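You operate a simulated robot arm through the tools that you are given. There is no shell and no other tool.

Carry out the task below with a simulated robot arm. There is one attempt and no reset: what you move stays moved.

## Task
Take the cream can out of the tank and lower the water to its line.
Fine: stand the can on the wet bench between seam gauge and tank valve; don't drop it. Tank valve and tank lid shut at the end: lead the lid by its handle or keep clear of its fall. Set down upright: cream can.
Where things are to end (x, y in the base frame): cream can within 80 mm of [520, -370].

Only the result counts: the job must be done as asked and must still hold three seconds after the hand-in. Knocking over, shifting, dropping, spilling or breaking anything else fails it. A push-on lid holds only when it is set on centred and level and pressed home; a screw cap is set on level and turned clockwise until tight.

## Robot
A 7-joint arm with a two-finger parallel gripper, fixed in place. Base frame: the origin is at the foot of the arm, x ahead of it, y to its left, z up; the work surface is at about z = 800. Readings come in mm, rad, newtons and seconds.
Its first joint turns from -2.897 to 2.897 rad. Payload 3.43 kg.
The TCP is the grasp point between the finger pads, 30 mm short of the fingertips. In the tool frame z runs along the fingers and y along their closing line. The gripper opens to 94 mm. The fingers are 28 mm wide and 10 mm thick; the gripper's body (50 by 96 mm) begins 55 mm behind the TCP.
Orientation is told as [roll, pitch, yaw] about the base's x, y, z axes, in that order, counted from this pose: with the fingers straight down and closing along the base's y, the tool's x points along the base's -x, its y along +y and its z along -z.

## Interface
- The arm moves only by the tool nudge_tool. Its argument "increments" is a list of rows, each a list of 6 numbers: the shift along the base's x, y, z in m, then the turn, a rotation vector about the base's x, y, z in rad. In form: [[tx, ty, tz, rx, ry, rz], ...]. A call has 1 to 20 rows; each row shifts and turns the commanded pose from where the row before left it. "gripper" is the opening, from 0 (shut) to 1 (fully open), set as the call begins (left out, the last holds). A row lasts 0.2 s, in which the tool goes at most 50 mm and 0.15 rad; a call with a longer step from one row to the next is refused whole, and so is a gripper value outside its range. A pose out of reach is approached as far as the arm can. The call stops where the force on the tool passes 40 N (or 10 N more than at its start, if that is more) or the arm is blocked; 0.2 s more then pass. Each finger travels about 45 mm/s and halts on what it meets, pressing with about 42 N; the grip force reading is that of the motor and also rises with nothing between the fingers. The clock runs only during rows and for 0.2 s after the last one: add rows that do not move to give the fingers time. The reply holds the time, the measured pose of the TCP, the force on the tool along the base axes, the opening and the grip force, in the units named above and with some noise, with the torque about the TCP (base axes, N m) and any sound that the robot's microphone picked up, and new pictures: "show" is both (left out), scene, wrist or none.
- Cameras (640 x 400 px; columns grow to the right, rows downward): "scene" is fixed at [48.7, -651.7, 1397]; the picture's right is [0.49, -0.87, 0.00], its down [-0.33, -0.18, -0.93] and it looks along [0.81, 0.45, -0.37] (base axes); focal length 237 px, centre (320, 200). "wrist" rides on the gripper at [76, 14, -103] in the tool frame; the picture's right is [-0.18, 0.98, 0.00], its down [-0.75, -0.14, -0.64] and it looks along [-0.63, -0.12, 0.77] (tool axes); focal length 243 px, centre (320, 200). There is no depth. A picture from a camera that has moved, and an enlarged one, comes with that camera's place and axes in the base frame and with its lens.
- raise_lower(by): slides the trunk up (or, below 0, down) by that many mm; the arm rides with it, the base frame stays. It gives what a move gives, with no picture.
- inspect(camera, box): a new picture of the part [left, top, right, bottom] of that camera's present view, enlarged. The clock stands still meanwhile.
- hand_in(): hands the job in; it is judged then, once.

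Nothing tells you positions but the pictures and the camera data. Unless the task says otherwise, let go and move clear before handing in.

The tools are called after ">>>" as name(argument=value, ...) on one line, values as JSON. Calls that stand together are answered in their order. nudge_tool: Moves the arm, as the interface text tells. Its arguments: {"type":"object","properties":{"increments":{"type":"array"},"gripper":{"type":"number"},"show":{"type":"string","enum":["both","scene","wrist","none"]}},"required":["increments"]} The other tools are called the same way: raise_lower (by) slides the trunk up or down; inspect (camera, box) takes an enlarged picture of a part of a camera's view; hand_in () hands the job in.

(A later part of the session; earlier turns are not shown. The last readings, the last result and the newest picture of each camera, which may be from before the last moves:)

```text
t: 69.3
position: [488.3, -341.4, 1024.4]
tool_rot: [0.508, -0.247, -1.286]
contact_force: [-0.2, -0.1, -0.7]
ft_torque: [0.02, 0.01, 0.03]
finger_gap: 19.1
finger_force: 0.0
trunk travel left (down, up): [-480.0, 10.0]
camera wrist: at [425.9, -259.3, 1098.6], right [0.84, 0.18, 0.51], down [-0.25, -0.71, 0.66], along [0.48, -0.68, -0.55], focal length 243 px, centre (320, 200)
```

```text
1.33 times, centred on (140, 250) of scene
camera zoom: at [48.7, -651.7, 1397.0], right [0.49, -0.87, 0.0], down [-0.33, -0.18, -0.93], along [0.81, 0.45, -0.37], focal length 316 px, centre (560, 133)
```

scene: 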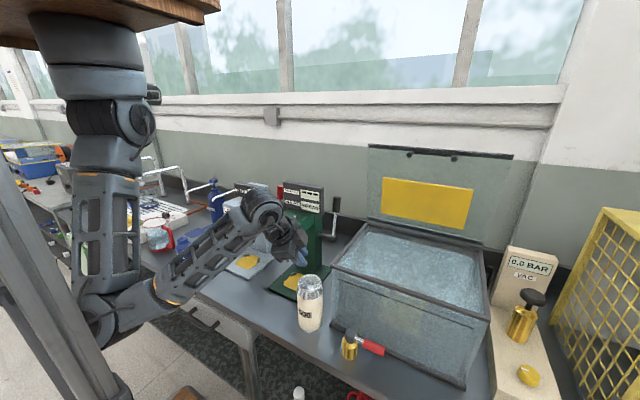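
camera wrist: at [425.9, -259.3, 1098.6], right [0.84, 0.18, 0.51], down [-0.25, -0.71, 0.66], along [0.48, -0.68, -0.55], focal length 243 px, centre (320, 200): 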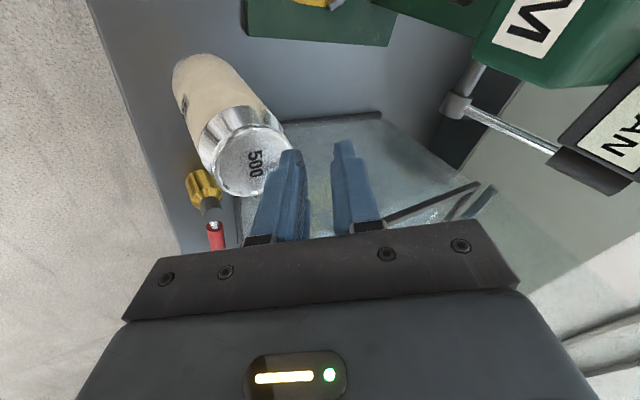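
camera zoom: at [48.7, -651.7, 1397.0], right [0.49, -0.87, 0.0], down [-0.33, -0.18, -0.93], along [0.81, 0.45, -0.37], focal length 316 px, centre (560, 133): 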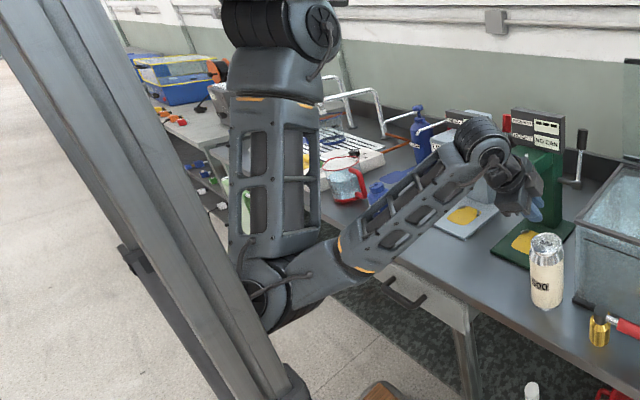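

That works: the elbow rolled back to the near side of the post. I'll continue the same rotation.

>>> nudge_tool(increments=[[0.0185, -0.0014, 0.013, 0.0302, -0.1125, -0.0545], [0.0168, -0.0028, 0.0149, 0.0302, -0.1125, -0.0545], [0.0149, -0.004, 0.0167, 0.0302, -0.1125, -0.0545], [0, 0, 0, 0, 0, 0]], gripper=0.2)

>>> inspect(camera="scene", box=[0, 100, 280, 400])

```text
t: 70.3
position: [539.7, -347.7, 1068.4]
tool_rot: [0.865, -0.209, -1.535]
contact_force: [0.0, 0.5, -0.4]
ft_torque: [-0.01, 0.0, 0.01]
finger_gap: 18.7
finger_force: 0.0
trunk travel left (down, up): [-480.0, 10.0]
camera wrist: at [467.7, -261.2, 1127.1], right [0.64, 0.0, 0.77], down [-0.55, -0.69, 0.46], along [0.53, -0.72, -0.44], focal length 243 px, centre (320, 200)
```

scene: 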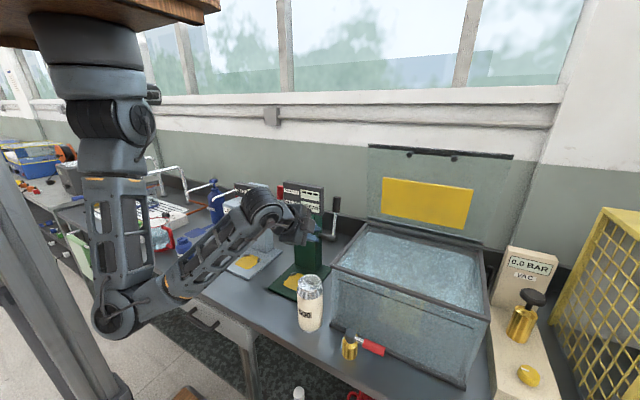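
wrist: 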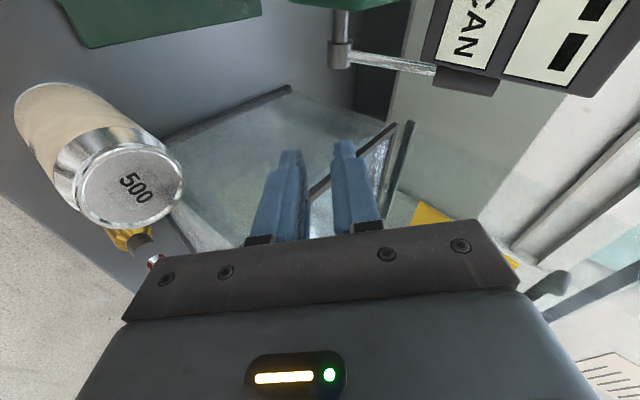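

```text
1.33 times, centred on (140, 250) of scene
camera zoom: at [48.7, -651.7, 1397.0], right [0.49, -0.87, 0.0], down [-0.33, -0.18, -0.93], along [0.81, 0.45, -0.37], focal length 316 px, centre (560, 133)
```

zoom: 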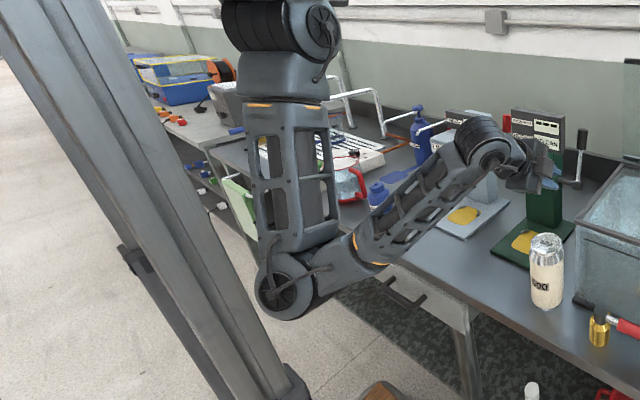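

The elbow is in front of the post now. A little more of the same rotation will bring it under the shoulder.

>>> nudge_tool(increments=[[0.0126, -0.0054, 0.018, 0.0302, -0.1125, -0.0545], [0.0102, -0.0066, 0.0191, 0.0302, -0.1125, -0.0545], [0.0076, -0.0076, 0.0198, 0.0302, -0.1125, -0.0545], [0.0049, -0.0085, 0.0204, 0.0302, -0.1125, -0.0545], [0, 0, 0, 0, 0, 0]], gripper=0.2)

>>> inspect(camera="scene", box=[40, 100, 360, 400])

```text
t: 71.5
position: [572.9, -377.6, 1148.0]
tool_rot: [1.302, -0.044, -1.812]
contact_force: [-0.1, -0.6, 0.0]
ft_torque: [-0.04, 0.01, -0.01]
finger_gap: 18.8
finger_force: 0.1
trunk travel left (down, up): [-480.0, 10.0]
camera wrist: at [499.5, -280.1, 1185.1], right [0.22, -0.2, 0.95], down [-0.82, -0.57, 0.07], along [0.53, -0.79, -0.29], focal length 243 px, centre (320, 200)
```

scene: 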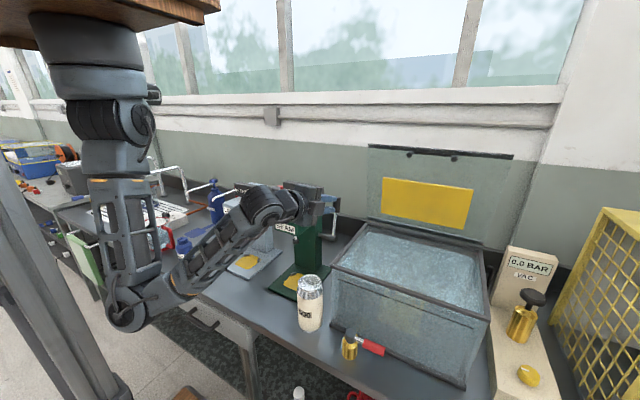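
wrist: 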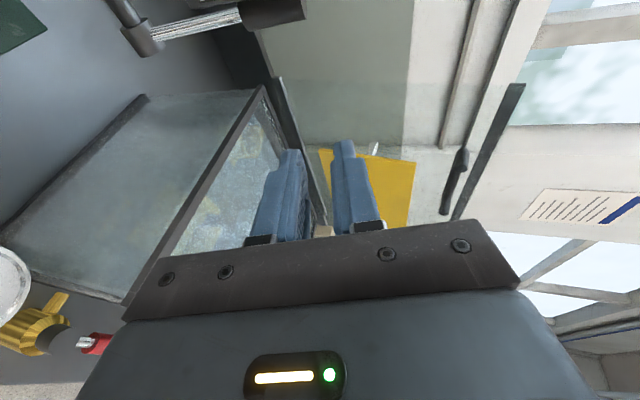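

```text
1.33 times, centred on (200, 250) of scene
camera zoom: at [48.7, -651.7, 1397.0], right [0.49, -0.87, 0.0], down [-0.33, -0.18, -0.93], along [0.81, 0.45, -0.37], focal length 316 px, centre (480, 133)
```

zoom: 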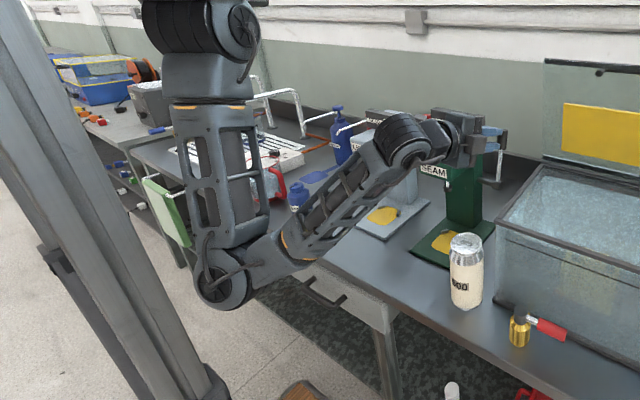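

Now I'll extend the wrist outward (-y), with the hand passing level above the tank corner.

>>> nudge_tool(increments=[[0.0, -0.02, 0.002, 0, 0, 0], [0.0, -0.025, 0.002, 0, 0, 0], [0.0, -0.025, 0.002, 0, 0, 0], [0.0, -0.025, 0.002, 0, 0, 0], [0, 0, 0, 0, 0, 0]], gripper=0.2)

>>> inspect(camera="scene", box=[40, 100, 360, 400])

```text
t: 72.7
position: [578.1, -468.8, 1150.1]
tool_rot: [1.322, -0.009, -1.819]
contact_force: [-0.4, 0.6, -0.5]
ft_torque: [0.01, -0.01, -0.01]
finger_gap: 18.9
finger_force: 0.0
trunk travel left (down, up): [-480.0, 10.0]
camera wrist: at [504.5, -371.8, 1187.7], right [0.19, -0.23, 0.95], down [-0.82, -0.57, 0.03], along [0.54, -0.79, -0.3], focal length 243 px, centre (320, 200)
```

scene: 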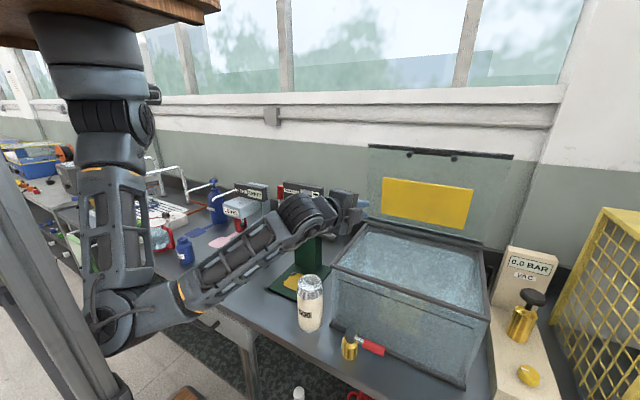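
wrist: 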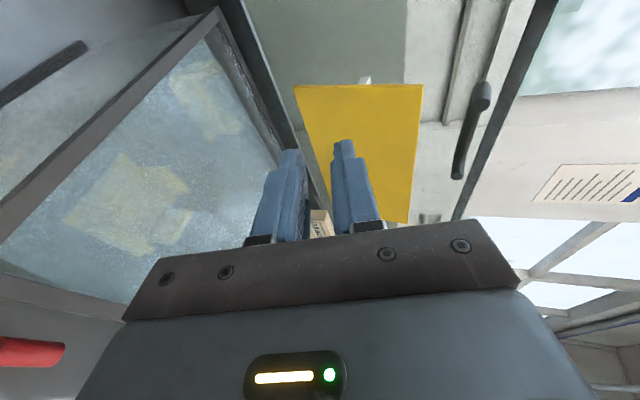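

```text
1.33 times, centred on (200, 250) of scene
camera zoom: at [48.7, -651.7, 1397.0], right [0.49, -0.87, 0.0], down [-0.33, -0.18, -0.93], along [0.81, 0.45, -0.37], focal length 316 px, centre (480, 133)
```

zoom: 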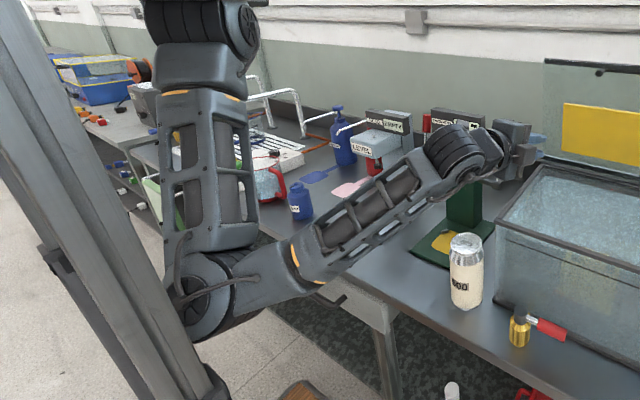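

The elbow drifted back a bit while extending. I'll apply more of the same roll here to bring it further right before extending again.

>>> nudge_tool(increments=[[0.0023, -0.0073, 0.0205, 0.0244, -0.1098, -0.0416], [-0.0003, -0.0078, 0.0204, 0.0244, -0.1098, -0.0416], [-0.0028, -0.0082, 0.0201, 0.0244, -0.1098, -0.0416], [-0.0053, -0.0086, 0.0194, 0.0244, -0.1098, -0.0416], [-0.0078, -0.0087, 0.0185, 0.0244, -0.1098, -0.0416], [0, 0, 0, 0, 0, 0]], gripper=0.2)

>>> inspect(camera="scene", box=[40, 100, 360, 400])

```text
t: 74.1
position: [558.1, -515.4, 1257.3]
tool_rot: [1.785, 0.249, -1.972]
contact_force: [-0.6, -0.3, 0.0]
ft_torque: [0.02, -0.04, 0.04]
finger_gap: 18.6
finger_force: 0.1
trunk travel left (down, up): [-480.0, 10.0]
camera wrist: at [494.1, -406.8, 1268.1], right [-0.35, -0.3, 0.89], down [-0.81, -0.38, -0.45], along [0.47, -0.88, -0.11], focal length 243 px, centre (320, 200)
```

scene: 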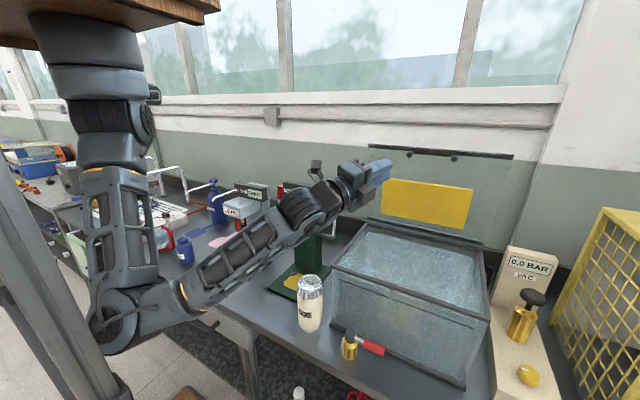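
wrist: 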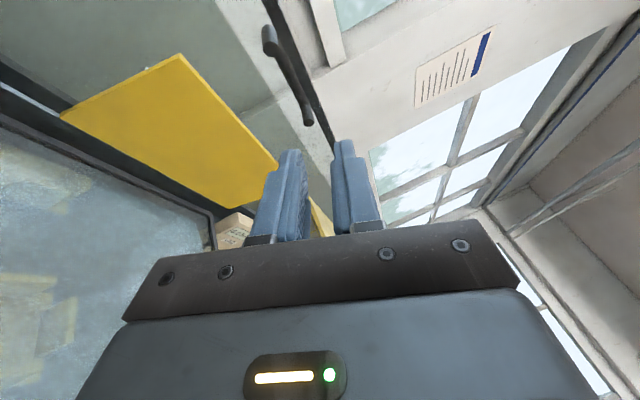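

```text
1.33 times, centred on (200, 250) of scene
camera zoom: at [48.7, -651.7, 1397.0], right [0.49, -0.87, 0.0], down [-0.33, -0.18, -0.93], along [0.81, 0.45, -0.37], focal length 316 px, centre (480, 133)
```

zoom: 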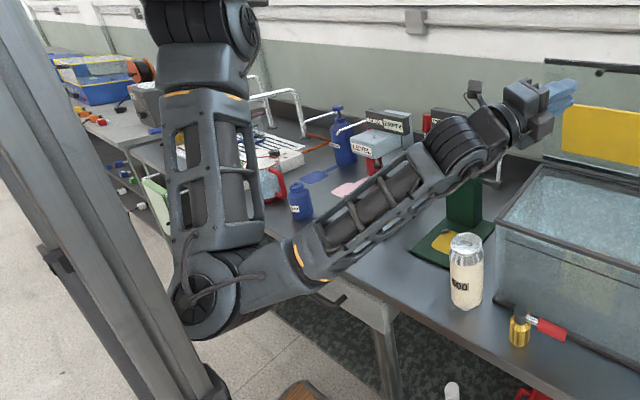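

>>> nudge_tool(increments=[[0.008, -0.02, 0.005, 0, 0, 0], [0.008, -0.024, 0.005, 0, 0, 0], [0.008, -0.024, 0.005, 0, 0, 0], [0.008, -0.024, 0.005, 0, 0, 0], [0, 0, 0, 0, 0, 0]], gripper=0.2)

>>> inspect(camera="scene", box=[40, 100, 360, 400])

```text
t: 75.3
position: [589.6, -608.1, 1275.7]
tool_rot: [1.784, 0.247, -1.976]
contact_force: [0.2, -0.6, 0.2]
ft_torque: [-0.01, 0.0, -0.03]
finger_gap: 18.9
finger_force: 0.1
trunk travel left (down, up): [-480.0, 10.0]
camera wrist: at [525.9, -498.3, 1287.3], right [-0.35, -0.3, 0.89], down [-0.81, -0.37, -0.45], along [0.47, -0.88, -0.11], focal length 243 px, centre (320, 200)
```

scene: 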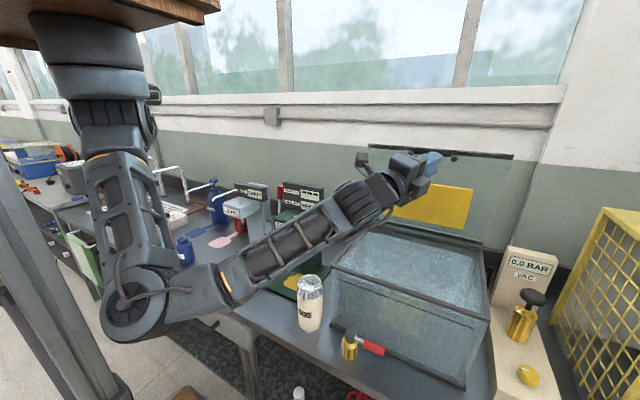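
wrist: 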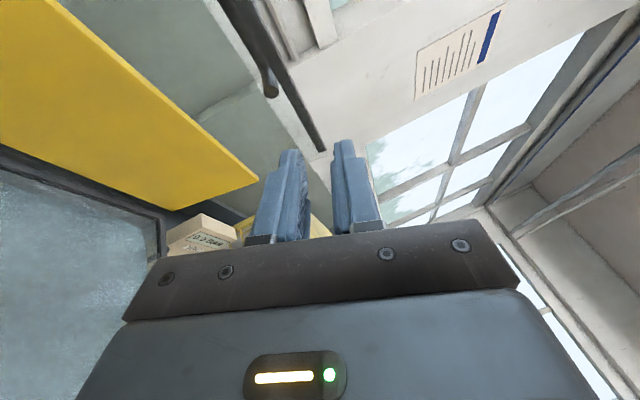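

```text
1.33 times, centred on (200, 250) of scene
camera zoom: at [48.7, -651.7, 1397.0], right [0.49, -0.87, 0.0], down [-0.33, -0.18, -0.93], along [0.81, 0.45, -0.37], focal length 316 px, centre (480, 133)
```

zoom: 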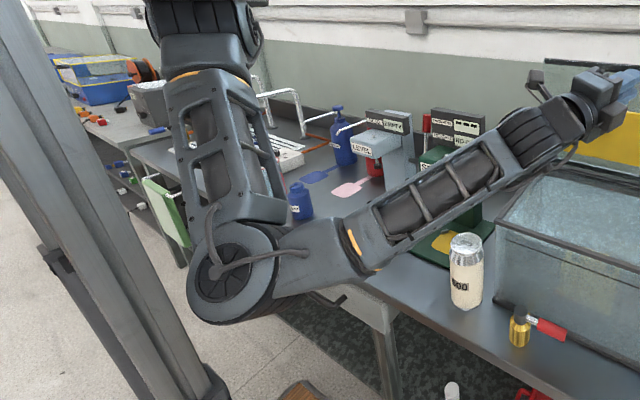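

The elbow is now clear on the near side of the post, with the arm well extended. I'll rotate the hand back to pointing down (closing along x) while moving it to in front of the tank, in two stages.

>>> nudge_tool(increments=[[0.0071, 0.0038, -0.0236, 0.0138, 0.1382, 0.0392], [0.003, 0.0044, -0.0242, 0.0138, 0.1382, 0.0392], [-0.0012, 0.0048, -0.0243, 0.0138, 0.1382, 0.0392], [-0.0054, 0.0051, -0.0238, 0.0138, 0.1382, 0.0392], [-0.0094, 0.0052, -0.0227, 0.0138, 0.1382, 0.0392], [-0.0133, 0.0051, -0.0211, 0.0138, 0.1382, 0.0392], [0, 0, 0, 0, 0, 0]], gripper=0.2)

>>> inspect(camera="scene", box=[40, 100, 360, 400])

```text
t: 76.9
position: [579.4, -575.1, 1131.1]
tool_rot: [0.968, 0.045, -1.837]
contact_force: [0.7, -0.5, -0.2]
ft_torque: [-0.03, -0.01, 0.05]
finger_gap: 19.0
finger_force: 0.0
trunk travel left (down, up): [-480.0, 10.0]
camera wrist: at [526.7, -484.8, 1204.6], right [0.48, -0.36, 0.8], down [-0.79, -0.58, 0.21], along [0.38, -0.73, -0.56], focal length 243 px, centre (320, 200)
```

scene: 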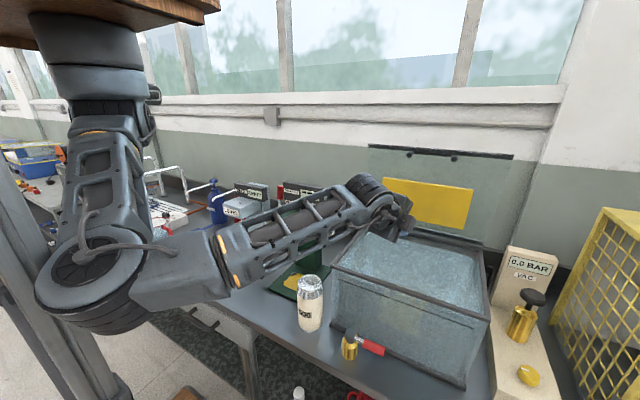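
wrist: 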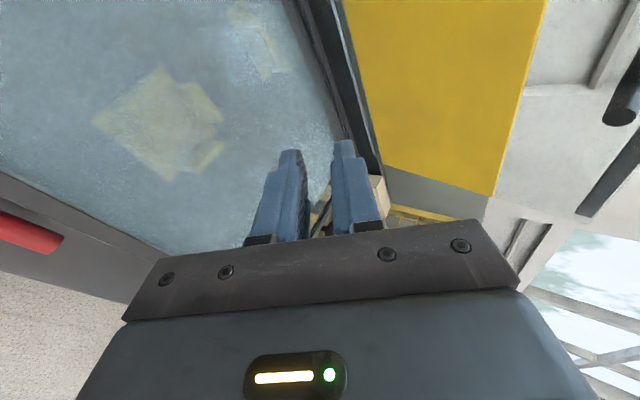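

```text
1.33 times, centred on (200, 250) of scene
camera zoom: at [48.7, -651.7, 1397.0], right [0.49, -0.87, 0.0], down [-0.33, -0.18, -0.93], along [0.81, 0.45, -0.37], focal length 316 px, centre (480, 133)
```

zoom: 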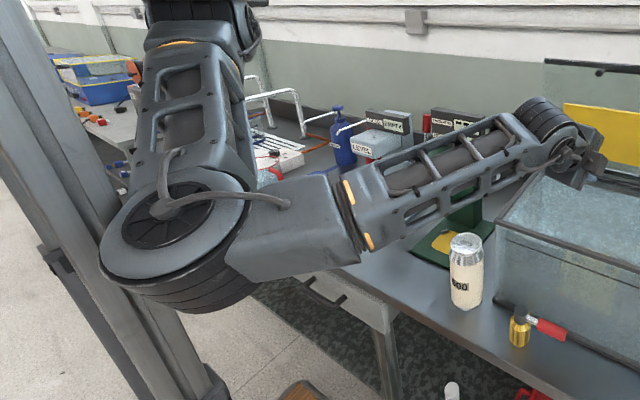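

>>> nudge_tool(increments=[[-0.0169, 0.0049, -0.0189, 0.0138, 0.1382, 0.0392], [-0.0201, 0.0045, -0.0163, 0.0138, 0.1382, 0.0392], [-0.023, 0.0039, -0.0132, 0.0138, 0.1382, 0.0392], [-0.0254, 0.0032, -0.01, 0.0138, 0.1382, 0.0392], [0, 0, 0, 0, 0, 0]], gripper=0.2)

>>> inspect(camera="scene", box=[0, 60, 360, 400])

```text
t: 78.1
position: [499.2, -556.9, 1071.8]
tool_rot: [0.417, -0.009, -1.677]
contact_force: [0.2, 0.4, -0.2]
ft_torque: [-0.01, 0.0, 0.01]
finger_gap: 18.7
finger_force: 0.1
trunk travel left (down, up): [-480.0, 10.0]
camera wrist: at [478.5, -477.4, 1169.7], right [0.87, -0.27, 0.4], down [-0.47, -0.7, 0.54], along [0.14, -0.66, -0.74], focal length 243 px, centre (320, 200)
```

scene: 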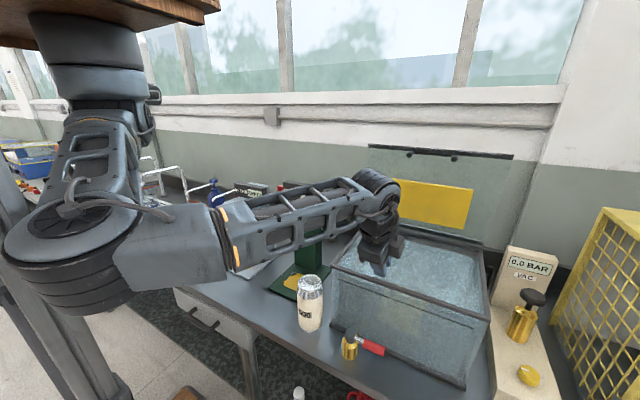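
wrist: 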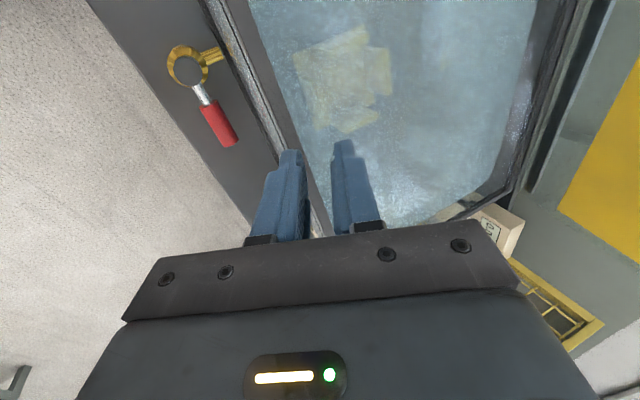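

```text
1.18 times, centred on (180, 230) of scene
camera zoom: at [48.7, -651.7, 1397.0], right [0.49, -0.87, 0.0], down [-0.33, -0.18, -0.93], along [0.81, 0.45, -0.37], focal length 279 px, centre (485, 165)
```

zoom: 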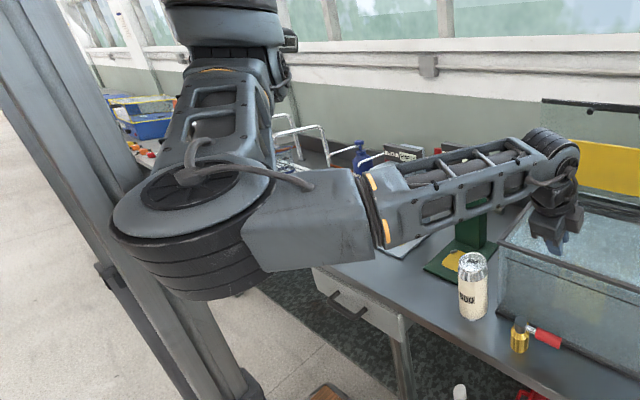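

Great view of the valve: stem at (457, -512), grip from y -547 to -598. The current hand tilt suits gripping the lever while staying clear of the tank wall. I'll move back past the rim and down to a pre-grasp spot.

>>> nudge_tool(increments=[[-0.023, -0.003, 0, 0, 0, 0], [-0.023, -0.003, 0, 0, 0, 0], [-0.023, -0.003, -0.005, 0, 0, 0], [-0.023, -0.003, -0.015, 0, 0, 0], [0, 0, -0.02, 0, 0, 0], [0, 0, -0.02, 0, 0, 0], [0, 0, -0.02, 0, 0, 0], [0, 0, -0.02, 0, 0, 0], [0, 0, 0, 0, 0, 0]], gripper=0.47)

>>> inspect(camera="wrist", box=[160, 0, 480, 250])

```text
t: 79.0
position: [494.6, -551.1, 1068.2]
tool_rot: [0.406, -0.029, -1.535]
contact_force: [-0.2, 0.7, -0.7]
ft_torque: [-0.01, 0.0, -0.01]
finger_gap: 43.8
finger_force: 0.1
trunk travel left (down, up): [-480.0, 10.0]
stopped in row 4: the arm was blocked; the commanded pose is now the measured one
camera wrist: at [464.9, -474.7, 1166.1], right [0.91, -0.14, 0.39], down [-0.36, -0.75, 0.56], along [0.22, -0.65, -0.73], focal length 243 px, centre (320, 200)
```

scene: 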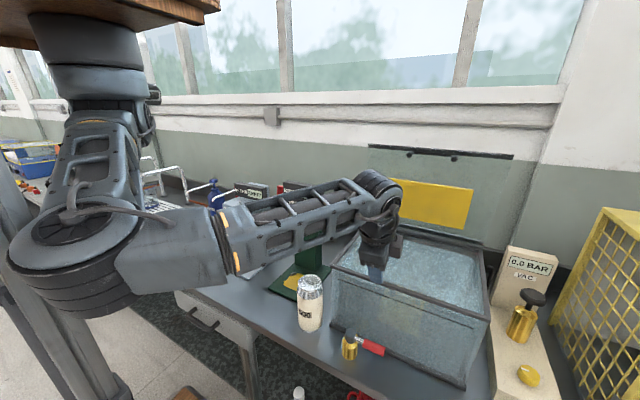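
wrist: 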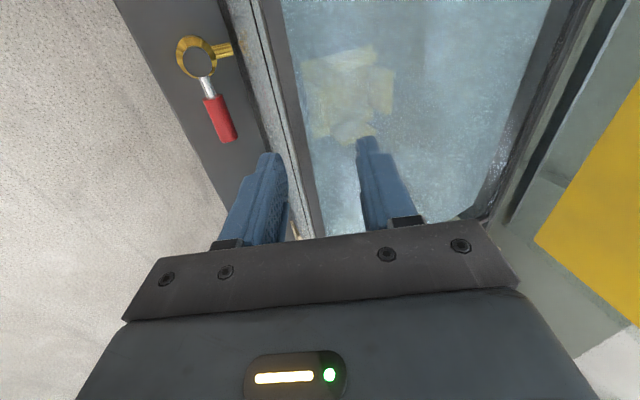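

```text
1.60 times, centred on (320, 125) of wrist
camera zoom: at [464.9, -474.7, 1166.1], right [0.91, -0.14, 0.39], down [-0.36, -0.75, 0.56], along [0.22, -0.65, -0.73], focal length 388 px, centre (320, 320)
```

zoom: 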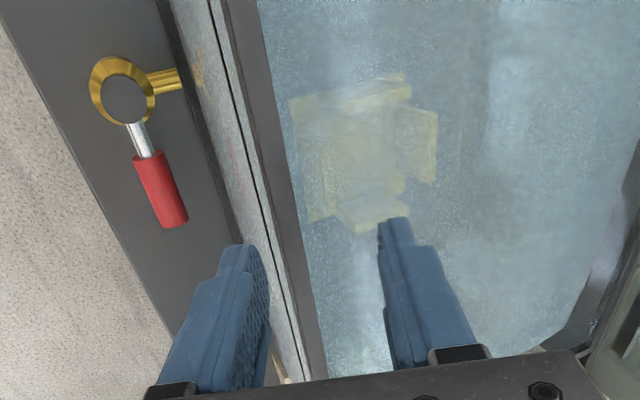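

The elbow meets the post when I move straight back. Extending first should give it room: move -y, then -x, then down in front of the tank.

>>> nudge_tool(increments=[[0.002, -0.02, 0.004, 0, 0, 0], [0, -0.025, 0.004, 0, 0, 0], [0, -0.025, 0.004, 0, 0, 0], [0, -0.025, 0.0, 0, 0, 0], [-0.015, -0.005, 0.0, 0, 0, 0], [-0.02, 0.0, 0.0, 0, 0, 0], [-0.02, 0, 0, 0, 0, 0], [0, 0, 0, 0, 0, 0]], gripper=0.47)

```text
t: 80.8
position: [438.5, -652.4, 1082.5]
tool_rot: [0.407, -0.031, -1.538]
contact_force: [-0.5, 0.4, -0.6]
ft_torque: [-0.02, -0.03, -0.01]
finger_gap: 44.3
finger_force: 0.0
trunk travel left (down, up): [-480.0, 10.0]
camera wrist: at [409.7, -575.2, 1179.5], right [0.91, -0.14, 0.39], down [-0.36, -0.75, 0.56], along [0.22, -0.65, -0.73], focal length 243 px, centre (320, 200)
```

scene: 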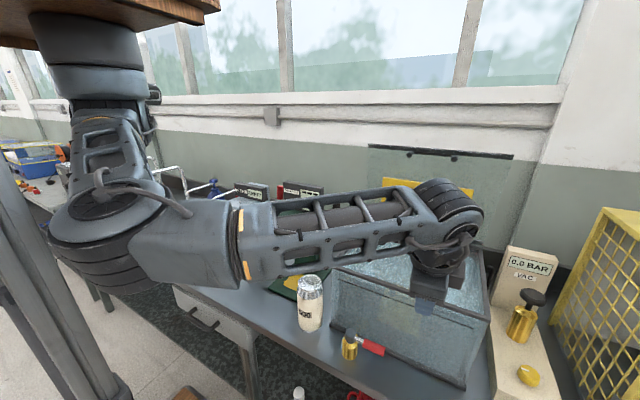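
wrist: 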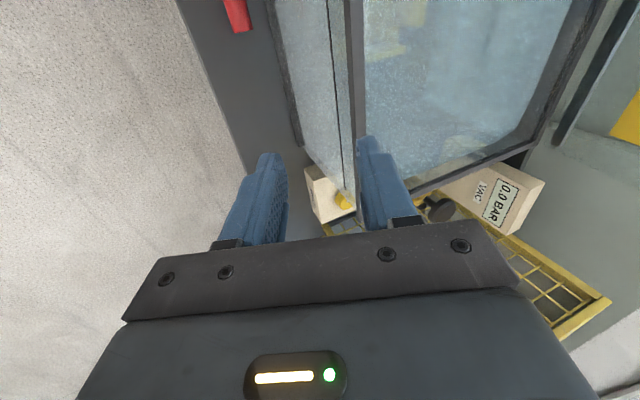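

Clear. Continuing back a little and down in front of the tank, beyond the lever's end.

>>> nudge_tool(increments=[[-0.02, 0, -0.005, 0, 0, 0], [-0.016, 0.0, -0.015, 0, 0, 0], [0, 0, -0.025, 0, 0, 0], [0, 0, -0.025, 0, 0, 0], [0, 0, -0.025, 0, 0, 0], [0, 0, -0.02, 0, 0, 0], [0, 0, 0, 0, 0, 0]], gripper=0.47)

```text
t: 82.4
position: [403.7, -653.7, 963.8]
tool_rot: [0.408, -0.029, -1.537]
contact_force: [-0.9, 0.1, 0.1]
ft_torque: [0.01, -0.02, 0.01]
finger_gap: 44.3
finger_force: 0.1
trunk travel left (down, up): [-480.0, 10.0]
camera wrist: at [374.3, -576.7, 1061.7], right [0.91, -0.14, 0.39], down [-0.36, -0.75, 0.56], along [0.22, -0.65, -0.73], focal length 243 px, centre (320, 200)
```

scene: 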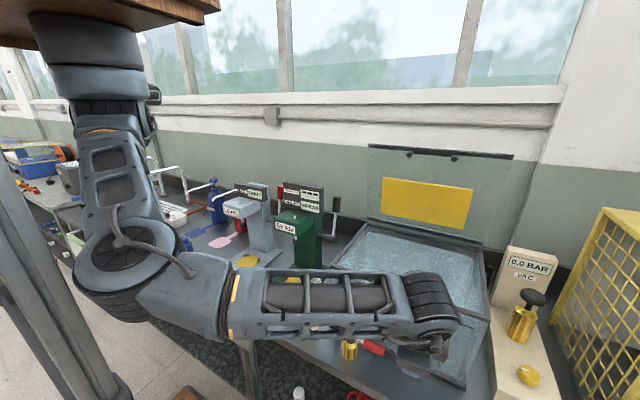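
wrist: 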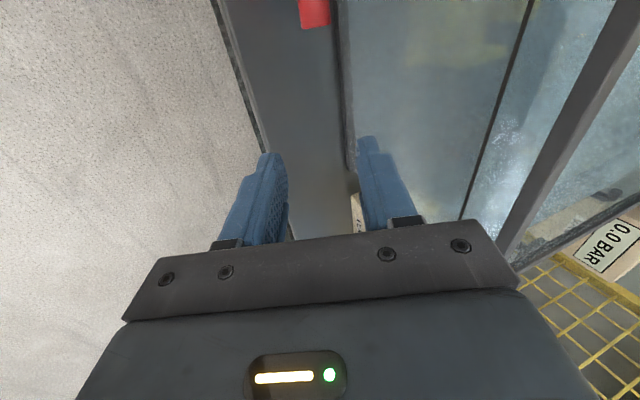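

>>> nudge_tool(increments=[[0.0, 0.02, 0, 0, 0, 0], [0.0, 0.02, 0, 0, 0, 0], [0.0, 0.02, 0, 0, 0, 0], [0.003, 0.02, 0, 0, 0, 0], [0, 0, 0, 0, 0, 0]], gripper=0.47)

>>> inspect(camera="wrist", box=[160, 0, 480, 250])

```text
t: 83.5
position: [463.9, -569.2, 973.2]
tool_rot: [0.386, -0.049, -1.433]
contact_force: [-27.5, -4.9, 4.8]
ft_torque: [-0.14, 0.35, -0.42]
finger_gap: 29.9
finger_force: 0.0
trunk travel left (down, up): [-480.0, 10.0]
stopped in row 5: the force on the tool passed its limit at 41 N (the readings are from after the stop); the commanded pose is now the measured one
camera wrist: at [428.6, -492.9, 1069.0], right [0.92, -0.04, 0.38], down [-0.27, -0.77, 0.58], along [0.27, -0.64, -0.72], focal length 243 px, centre (320, 200)
```

scene: 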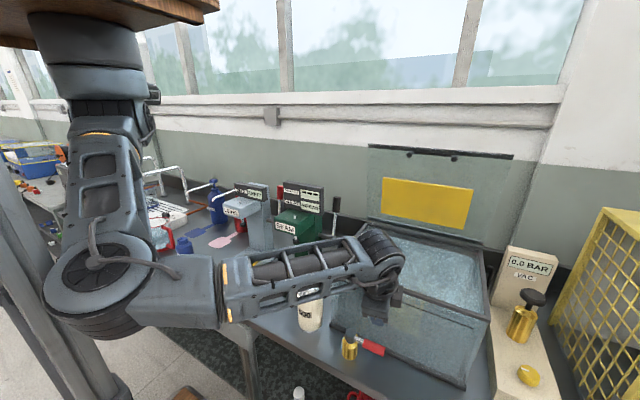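
wrist: 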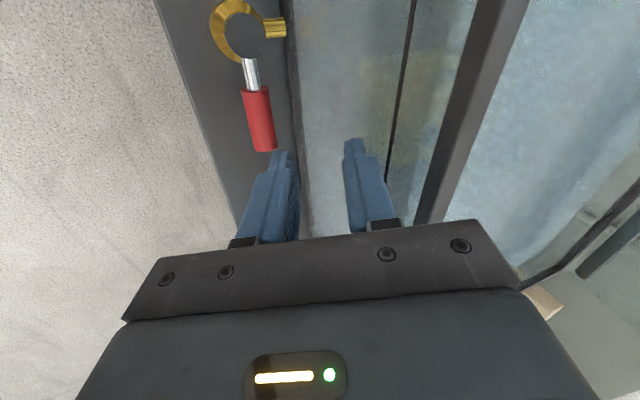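

```text
1.60 times, centred on (320, 125) of wrist
camera zoom: at [428.6, -492.9, 1069.0], right [0.92, -0.04, 0.38], down [-0.27, -0.77, 0.58], along [0.27, -0.64, -0.72], focal length 388 px, centre (320, 320)
```

zoom: 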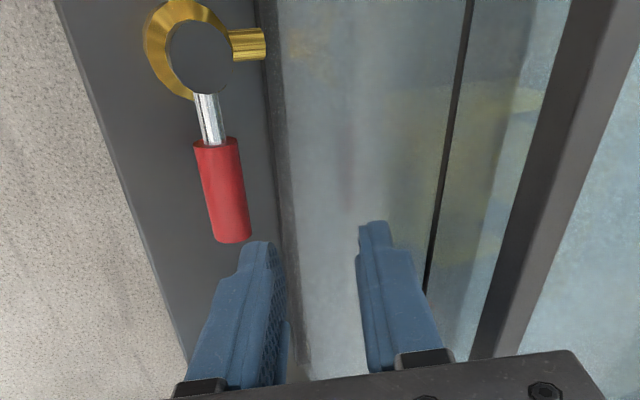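

The elbow pressed on the post again and deflected the hand so one finger touched the tank wall lightly. I'll back straight out the way I came, then use a hand tilt that keeps the wrist further out.

>>> nudge_tool(increments=[[-0.008, -0.01, 0, 0, 0, 0], [-0.015, -0.02, 0, 0, 0, 0], [-0.015, -0.02, 0, 0, 0, 0], [-0.015, -0.02, 0, 0, 0, 0], [-0.007, -0.012, 0, 0, 0, 0], [0, 0, 0, 0, 0, 0]], gripper=0.5)

>>> inspect(camera="scene", box=[270, 200, 510, 400])

```text
t: 85.0
position: [407.4, -653.2, 972.2]
tool_rot: [0.391, -0.049, -1.432]
contact_force: [0.0, 0.1, 0.1]
ft_torque: [0.0, -0.02, 0.01]
finger_gap: 47.0
finger_force: 0.1
trunk travel left (down, up): [-480.0, 10.0]
camera wrist: at [369.8, -576.6, 1069.0], right [0.92, -0.04, 0.38], down [-0.27, -0.77, 0.58], along [0.27, -0.64, -0.72], focal length 243 px, centre (320, 200)
```

scene: 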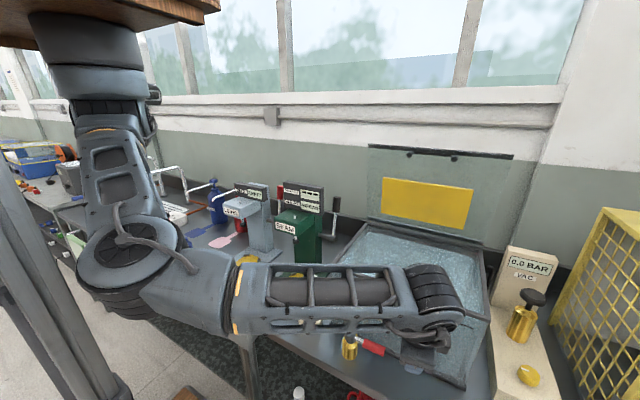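
wrist: 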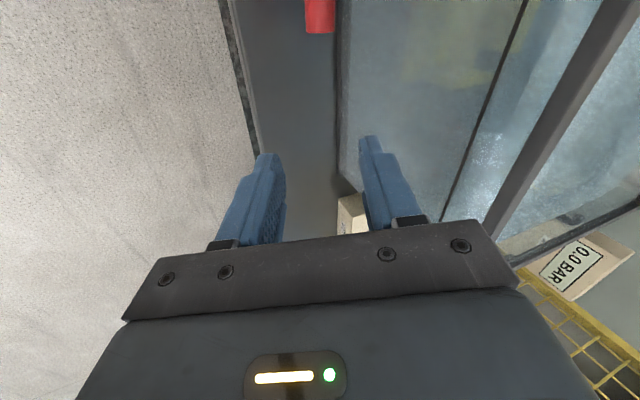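

```text
2.00 times, centred on (390, 300) of scene
camera zoom: at [48.7, -651.7, 1397.0], right [0.49, -0.87, 0.0], down [-0.33, -0.18, -0.93], along [0.81, 0.45, -0.37], focal length 474 px, centre (180, 0)
```

zoom: 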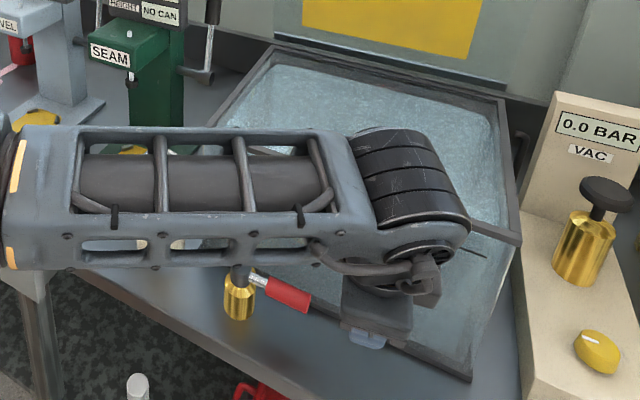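

I'll tilt the hand so the fingers also point toward +y, holding the wrist out at y ≈ -650, then line up above the lever.

>>> nudge_tool(increments=[[0, 0.022, 0.004, 0.117, 0, 0], [0, 0.022, 0.004, 0.117, 0, 0], [0, 0.022, 0.004, 0.117, 0, 0], [0.003, -0.012, -0.015, 0, 0, 0], [0.003, -0.012, -0.015, 0, 0, 0], [0, 0, 0, 0, 0, 0]], gripper=0.47)

>>> inspect(camera="wrist", box=[160, 0, 480, 250])

```text
t: 86.3
position: [412.3, -606.9, 954.5]
tool_rot: [0.44, 0.298, -1.423]
contact_force: [0.2, 0.1, -0.2]
ft_torque: [-0.01, 0.02, 0.01]
finger_gap: 44.1
finger_force: 0.1
trunk travel left (down, up): [-480.0, 10.0]
camera wrist: at [376.6, -568.7, 1071.4], right [0.92, -0.17, 0.35], down [-0.27, -0.92, 0.28], along [0.27, -0.35, -0.9], focal length 243 px, centre (320, 200)
```

scene: 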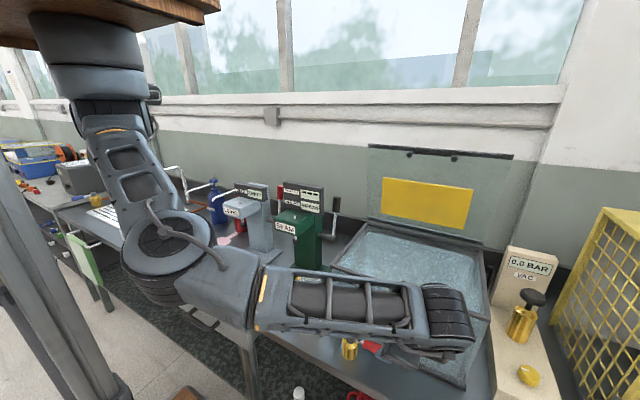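
wrist: 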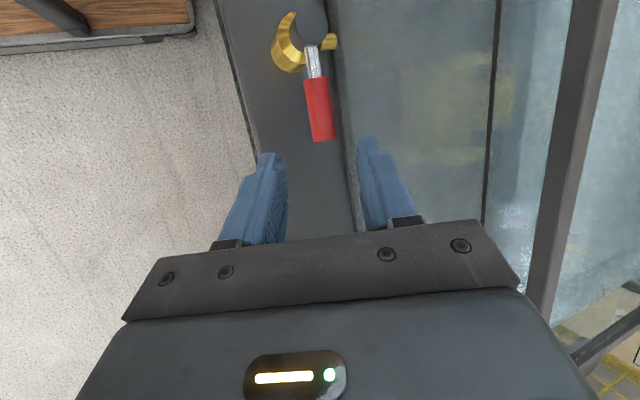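

```text
1.60 times, centred on (320, 125) of wrist
camera zoom: at [376.6, -568.7, 1071.4], right [0.92, -0.17, 0.35], down [-0.27, -0.92, 0.28], along [0.27, -0.35, -0.9], focal length 388 px, centre (320, 320)
```

zoom: 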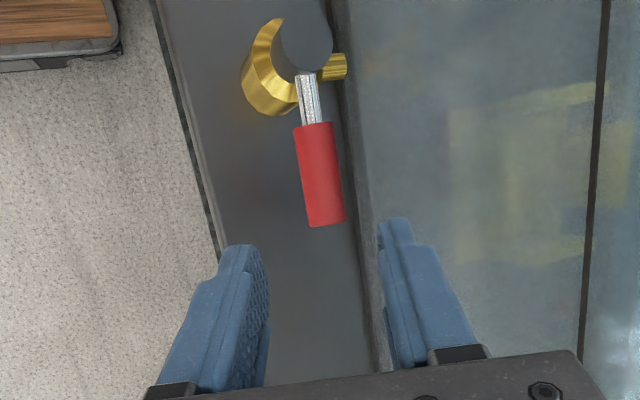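

The lever now lies right between the open fingers in view. I'll advance along the finger axis to straddle the red grip.

>>> nudge_tool(increments=[[0.0077, 0.0056, -0.0173, 0, 0, 0], [0.0077, 0.0056, -0.0173, 0, 0, 0], [0.0077, 0.0056, -0.0173, 0, 0, 0], [0.0077, 0.0056, -0.0173, 0, 0, 0], [0.0077, 0.0056, -0.0173, 0, 0, 0], [0, 0, 0, 0, 0, 0]], gripper=0.47)

>>> inspect(camera="wrist", box=[160, 0, 480, 250])

>>> inspect(camera="scene", box=[310, 230, 510, 400])

```text
t: 87.8
position: [449.8, -579.0, 869.2]
tool_rot: [0.44, 0.297, -1.425]
contact_force: [-0.5, 0.0, -0.2]
ft_torque: [0.0, 0.0, 0.01]
finger_gap: 44.3
finger_force: 0.1
trunk travel left (down, up): [-480.0, 10.0]
camera wrist: at [414.6, -541.7, 985.2], right [0.92, -0.17, 0.35], down [-0.27, -0.92, 0.28], along [0.27, -0.35, -0.9], focal length 243 px, centre (320, 200)
```

scene: 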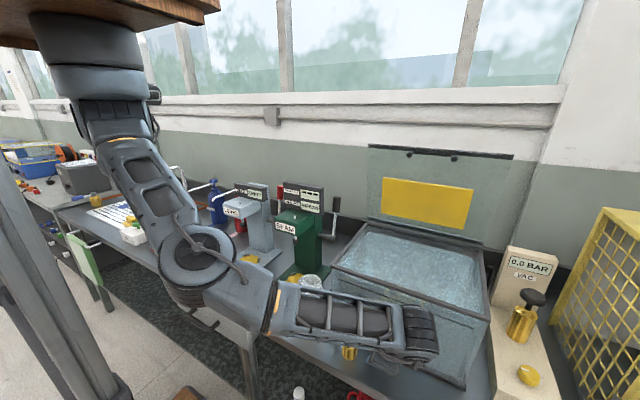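
wrist: 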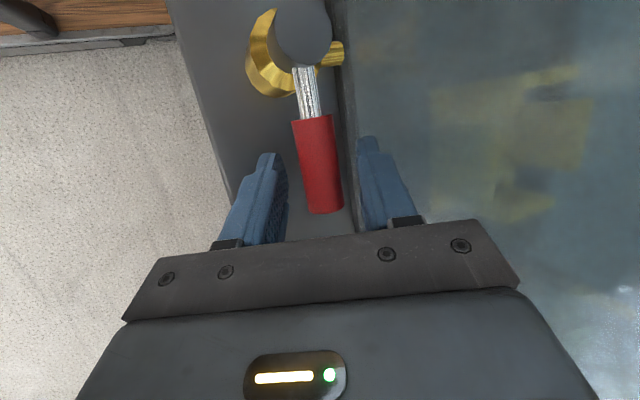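

```text
1.60 times, centred on (320, 125) of wrist
camera zoom: at [414.6, -541.7, 985.2], right [0.92, -0.17, 0.35], down [-0.27, -0.92, 0.28], along [0.27, -0.35, -0.9], focal length 388 px, centre (320, 320)
```

zoom: 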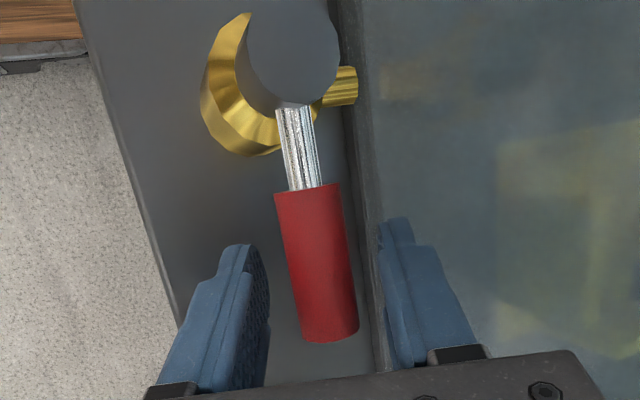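

```text
2.35 times, centred on (410, 315) of scene
camera zoom: at [48.7, -651.7, 1397.0], right [0.49, -0.87, 0.0], down [-0.33, -0.18, -0.93], along [0.81, 0.45, -0.37], focal length 558 px, centre (108, -71)
```

zoom: 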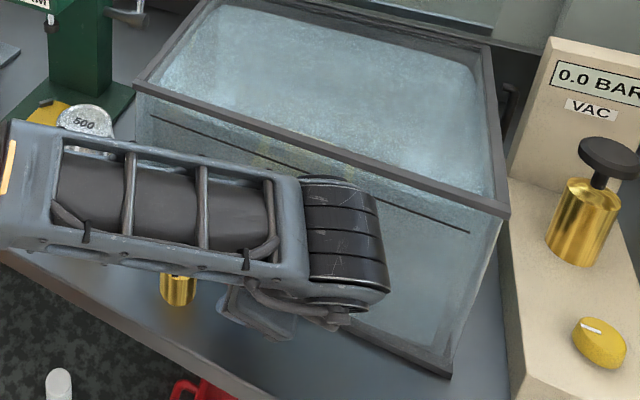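

The red grip sits between the fingers. I'll go slightly deeper and then pull toward -x, so the finger nearest the tank swings the lever open a little.

>>> nudge_tool(increments=[[0.003, 0.0026, -0.007, 0, 0, 0], [-0.006, 0, 0, 0, 0, 0], [-0.006, 0, 0, 0, 0, 0], [-0.006, 0, 0, 0, 0, 0], [-0.006, 0, 0, 0, 0, 0], [0, 0, 0, 0, 0, 0]], gripper=0.47)

>>> inspect(camera="wrist", box=[160, 0, 480, 250])

```text
t: 89.2
position: [429.2, -576.5, 860.9]
tool_rot: [0.439, 0.299, -1.423]
contact_force: [1.3, 0.6, 0.0]
ft_torque: [0.0, 0.0, -0.01]
finger_gap: 44.5
finger_force: 0.6
trunk travel left (down, up): [-480.0, 10.0]
camera wrist: at [393.8, -539.0, 979.0], right [0.92, -0.17, 0.35], down [-0.27, -0.92, 0.28], along [0.27, -0.35, -0.9], focal length 243 px, centre (320, 200)
```

scene: 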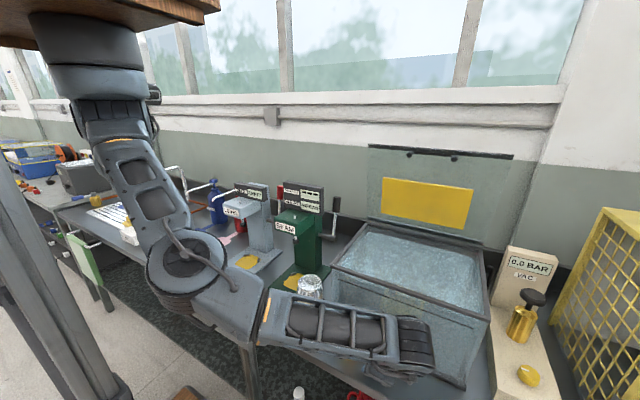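
wrist: 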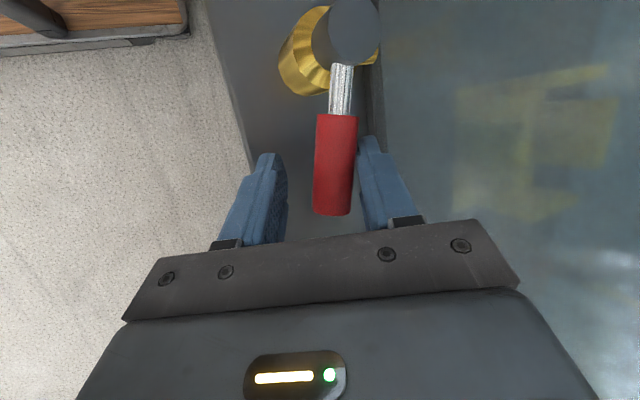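

```text
1.60 times, centred on (320, 125) of wrist
camera zoom: at [393.8, -539.0, 979.0], right [0.92, -0.17, 0.35], down [-0.27, -0.92, 0.28], along [0.27, -0.35, -0.9], focal length 388 px, centre (320, 320)
```

zoom: 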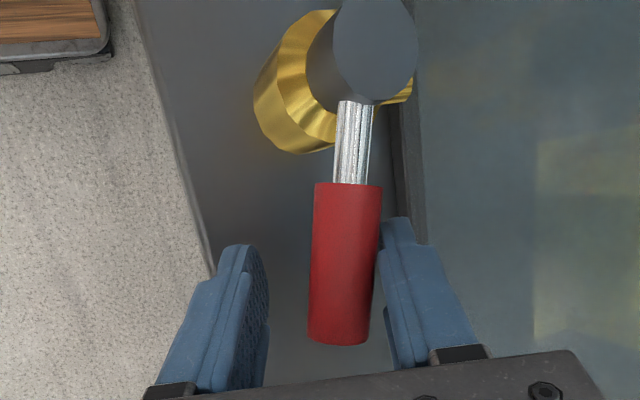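

The lever turns easily, about 10° so far, with no flow sound reported. Continuing a bit further.

>>> nudge_tool(increments=[[-0.006, 0, 0, 0, 0, 0], [-0.006, 0, 0, 0, 0, 0], [-0.006, 0, 0, 0, 0, 0], [0, 0, 0, 0, 0, 0]], gripper=0.47)

>>> inspect(camera="scene", box=[410, 270, 500, 340])

```text
t: 90.2
position: [413.0, -577.6, 861.5]
tool_rot: [0.441, 0.297, -1.423]
contact_force: [-0.4, 0.1, 0.0]
ft_torque: [-0.01, 0.03, -0.01]
finger_gap: 44.4
finger_force: 0.1
trunk travel left (down, up): [-480.0, 10.0]
camera wrist: at [376.3, -539.5, 977.7], right [0.92, -0.17, 0.35], down [-0.27, -0.92, 0.28], along [0.27, -0.35, -0.9], focal length 243 px, centre (320, 200)
```

scene: 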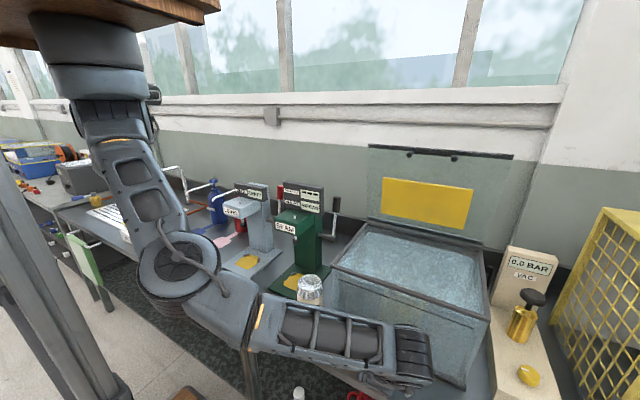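
wrist: 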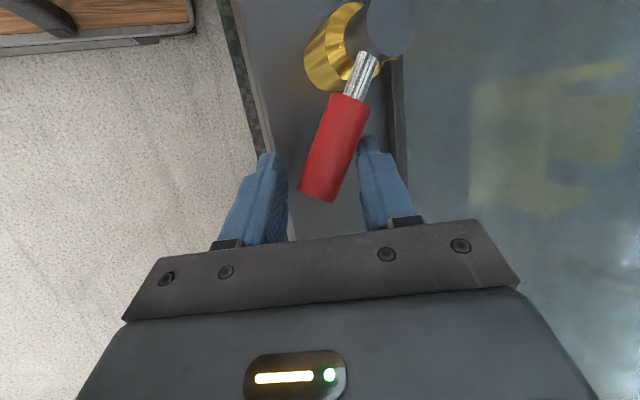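

```text
5.71 times, centred on (455, 305) of scene
camera zoom: at [48.7, -651.7, 1397.0], right [0.49, -0.87, 0.0], down [-0.33, -0.18, -0.93], along [0.81, 0.45, -0.37], focal length 1355 px, centre (-451, -400)
```

zoom: 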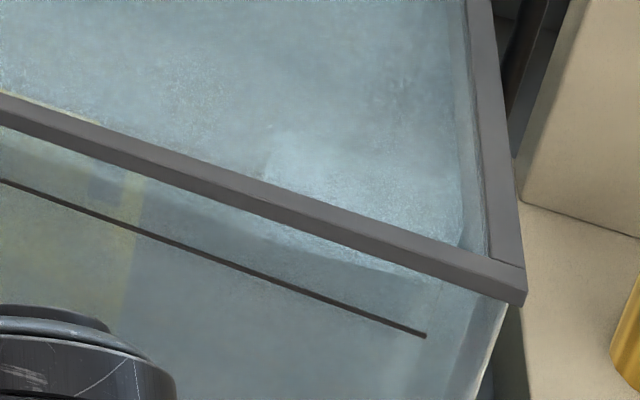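

>>> nudge_tool(increments=[[-0.006, 0, 0, 0, 0, 0], [-0.006, 0, 0, 0, 0, 0], [-0.006, 0, 0, 0, 0, 0], [0, 0, 0, 0, 0, 0], [0, 0, 0, 0, 0, 0]], gripper=0.47)

>>> inspect(camera="scene", box=[410, 270, 500, 340])

```text
t: 91.3
position: [393.5, -578.1, 859.8]
tool_rot: [0.44, 0.296, -1.424]
contact_force: [-0.7, 0.9, 0.1]
ft_torque: [0.02, 0.0, 0.02]
finger_gap: 44.4
finger_force: 0.0
trunk travel left (down, up): [-480.0, 10.0]
camera wrist: at [358.5, -538.8, 977.2], right [0.92, -0.17, 0.35], down [-0.27, -0.92, 0.28], along [0.27, -0.35, -0.9], focal length 243 px, centre (320, 200)
```

scene: 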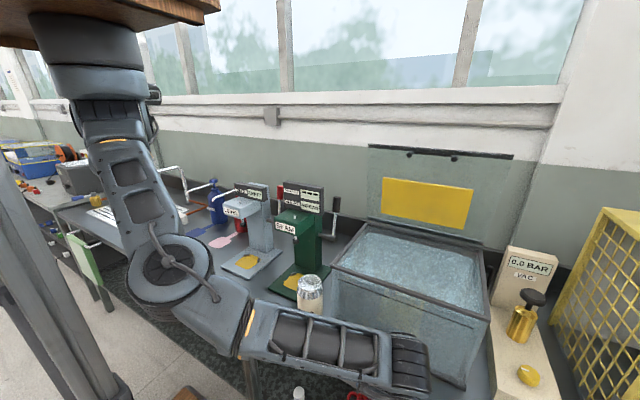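
wrist: 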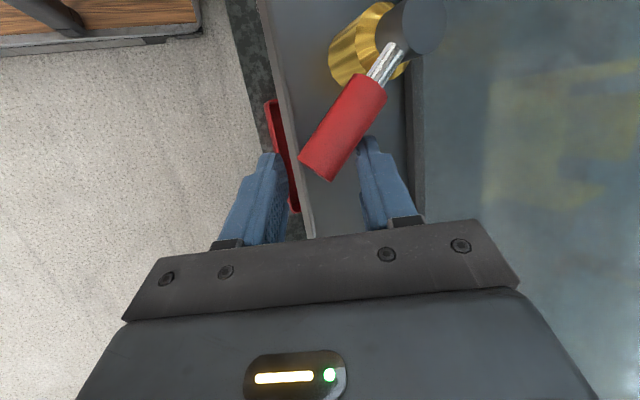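

```text
5.71 times, centred on (455, 305) of scene
camera zoom: at [48.7, -651.7, 1397.0], right [0.49, -0.87, 0.0], down [-0.33, -0.18, -0.93], along [0.81, 0.45, -0.37], focal length 1355 px, centre (-451, -400)
```

zoom: 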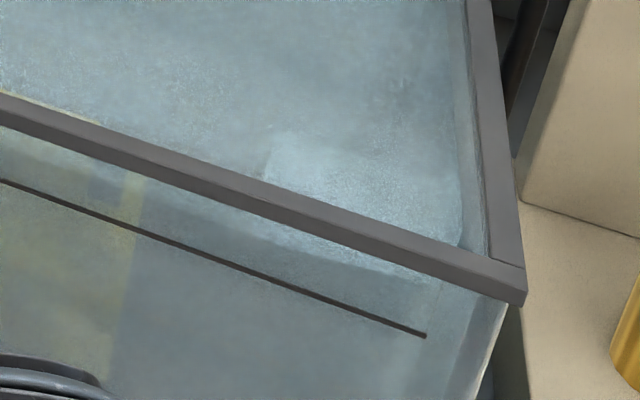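

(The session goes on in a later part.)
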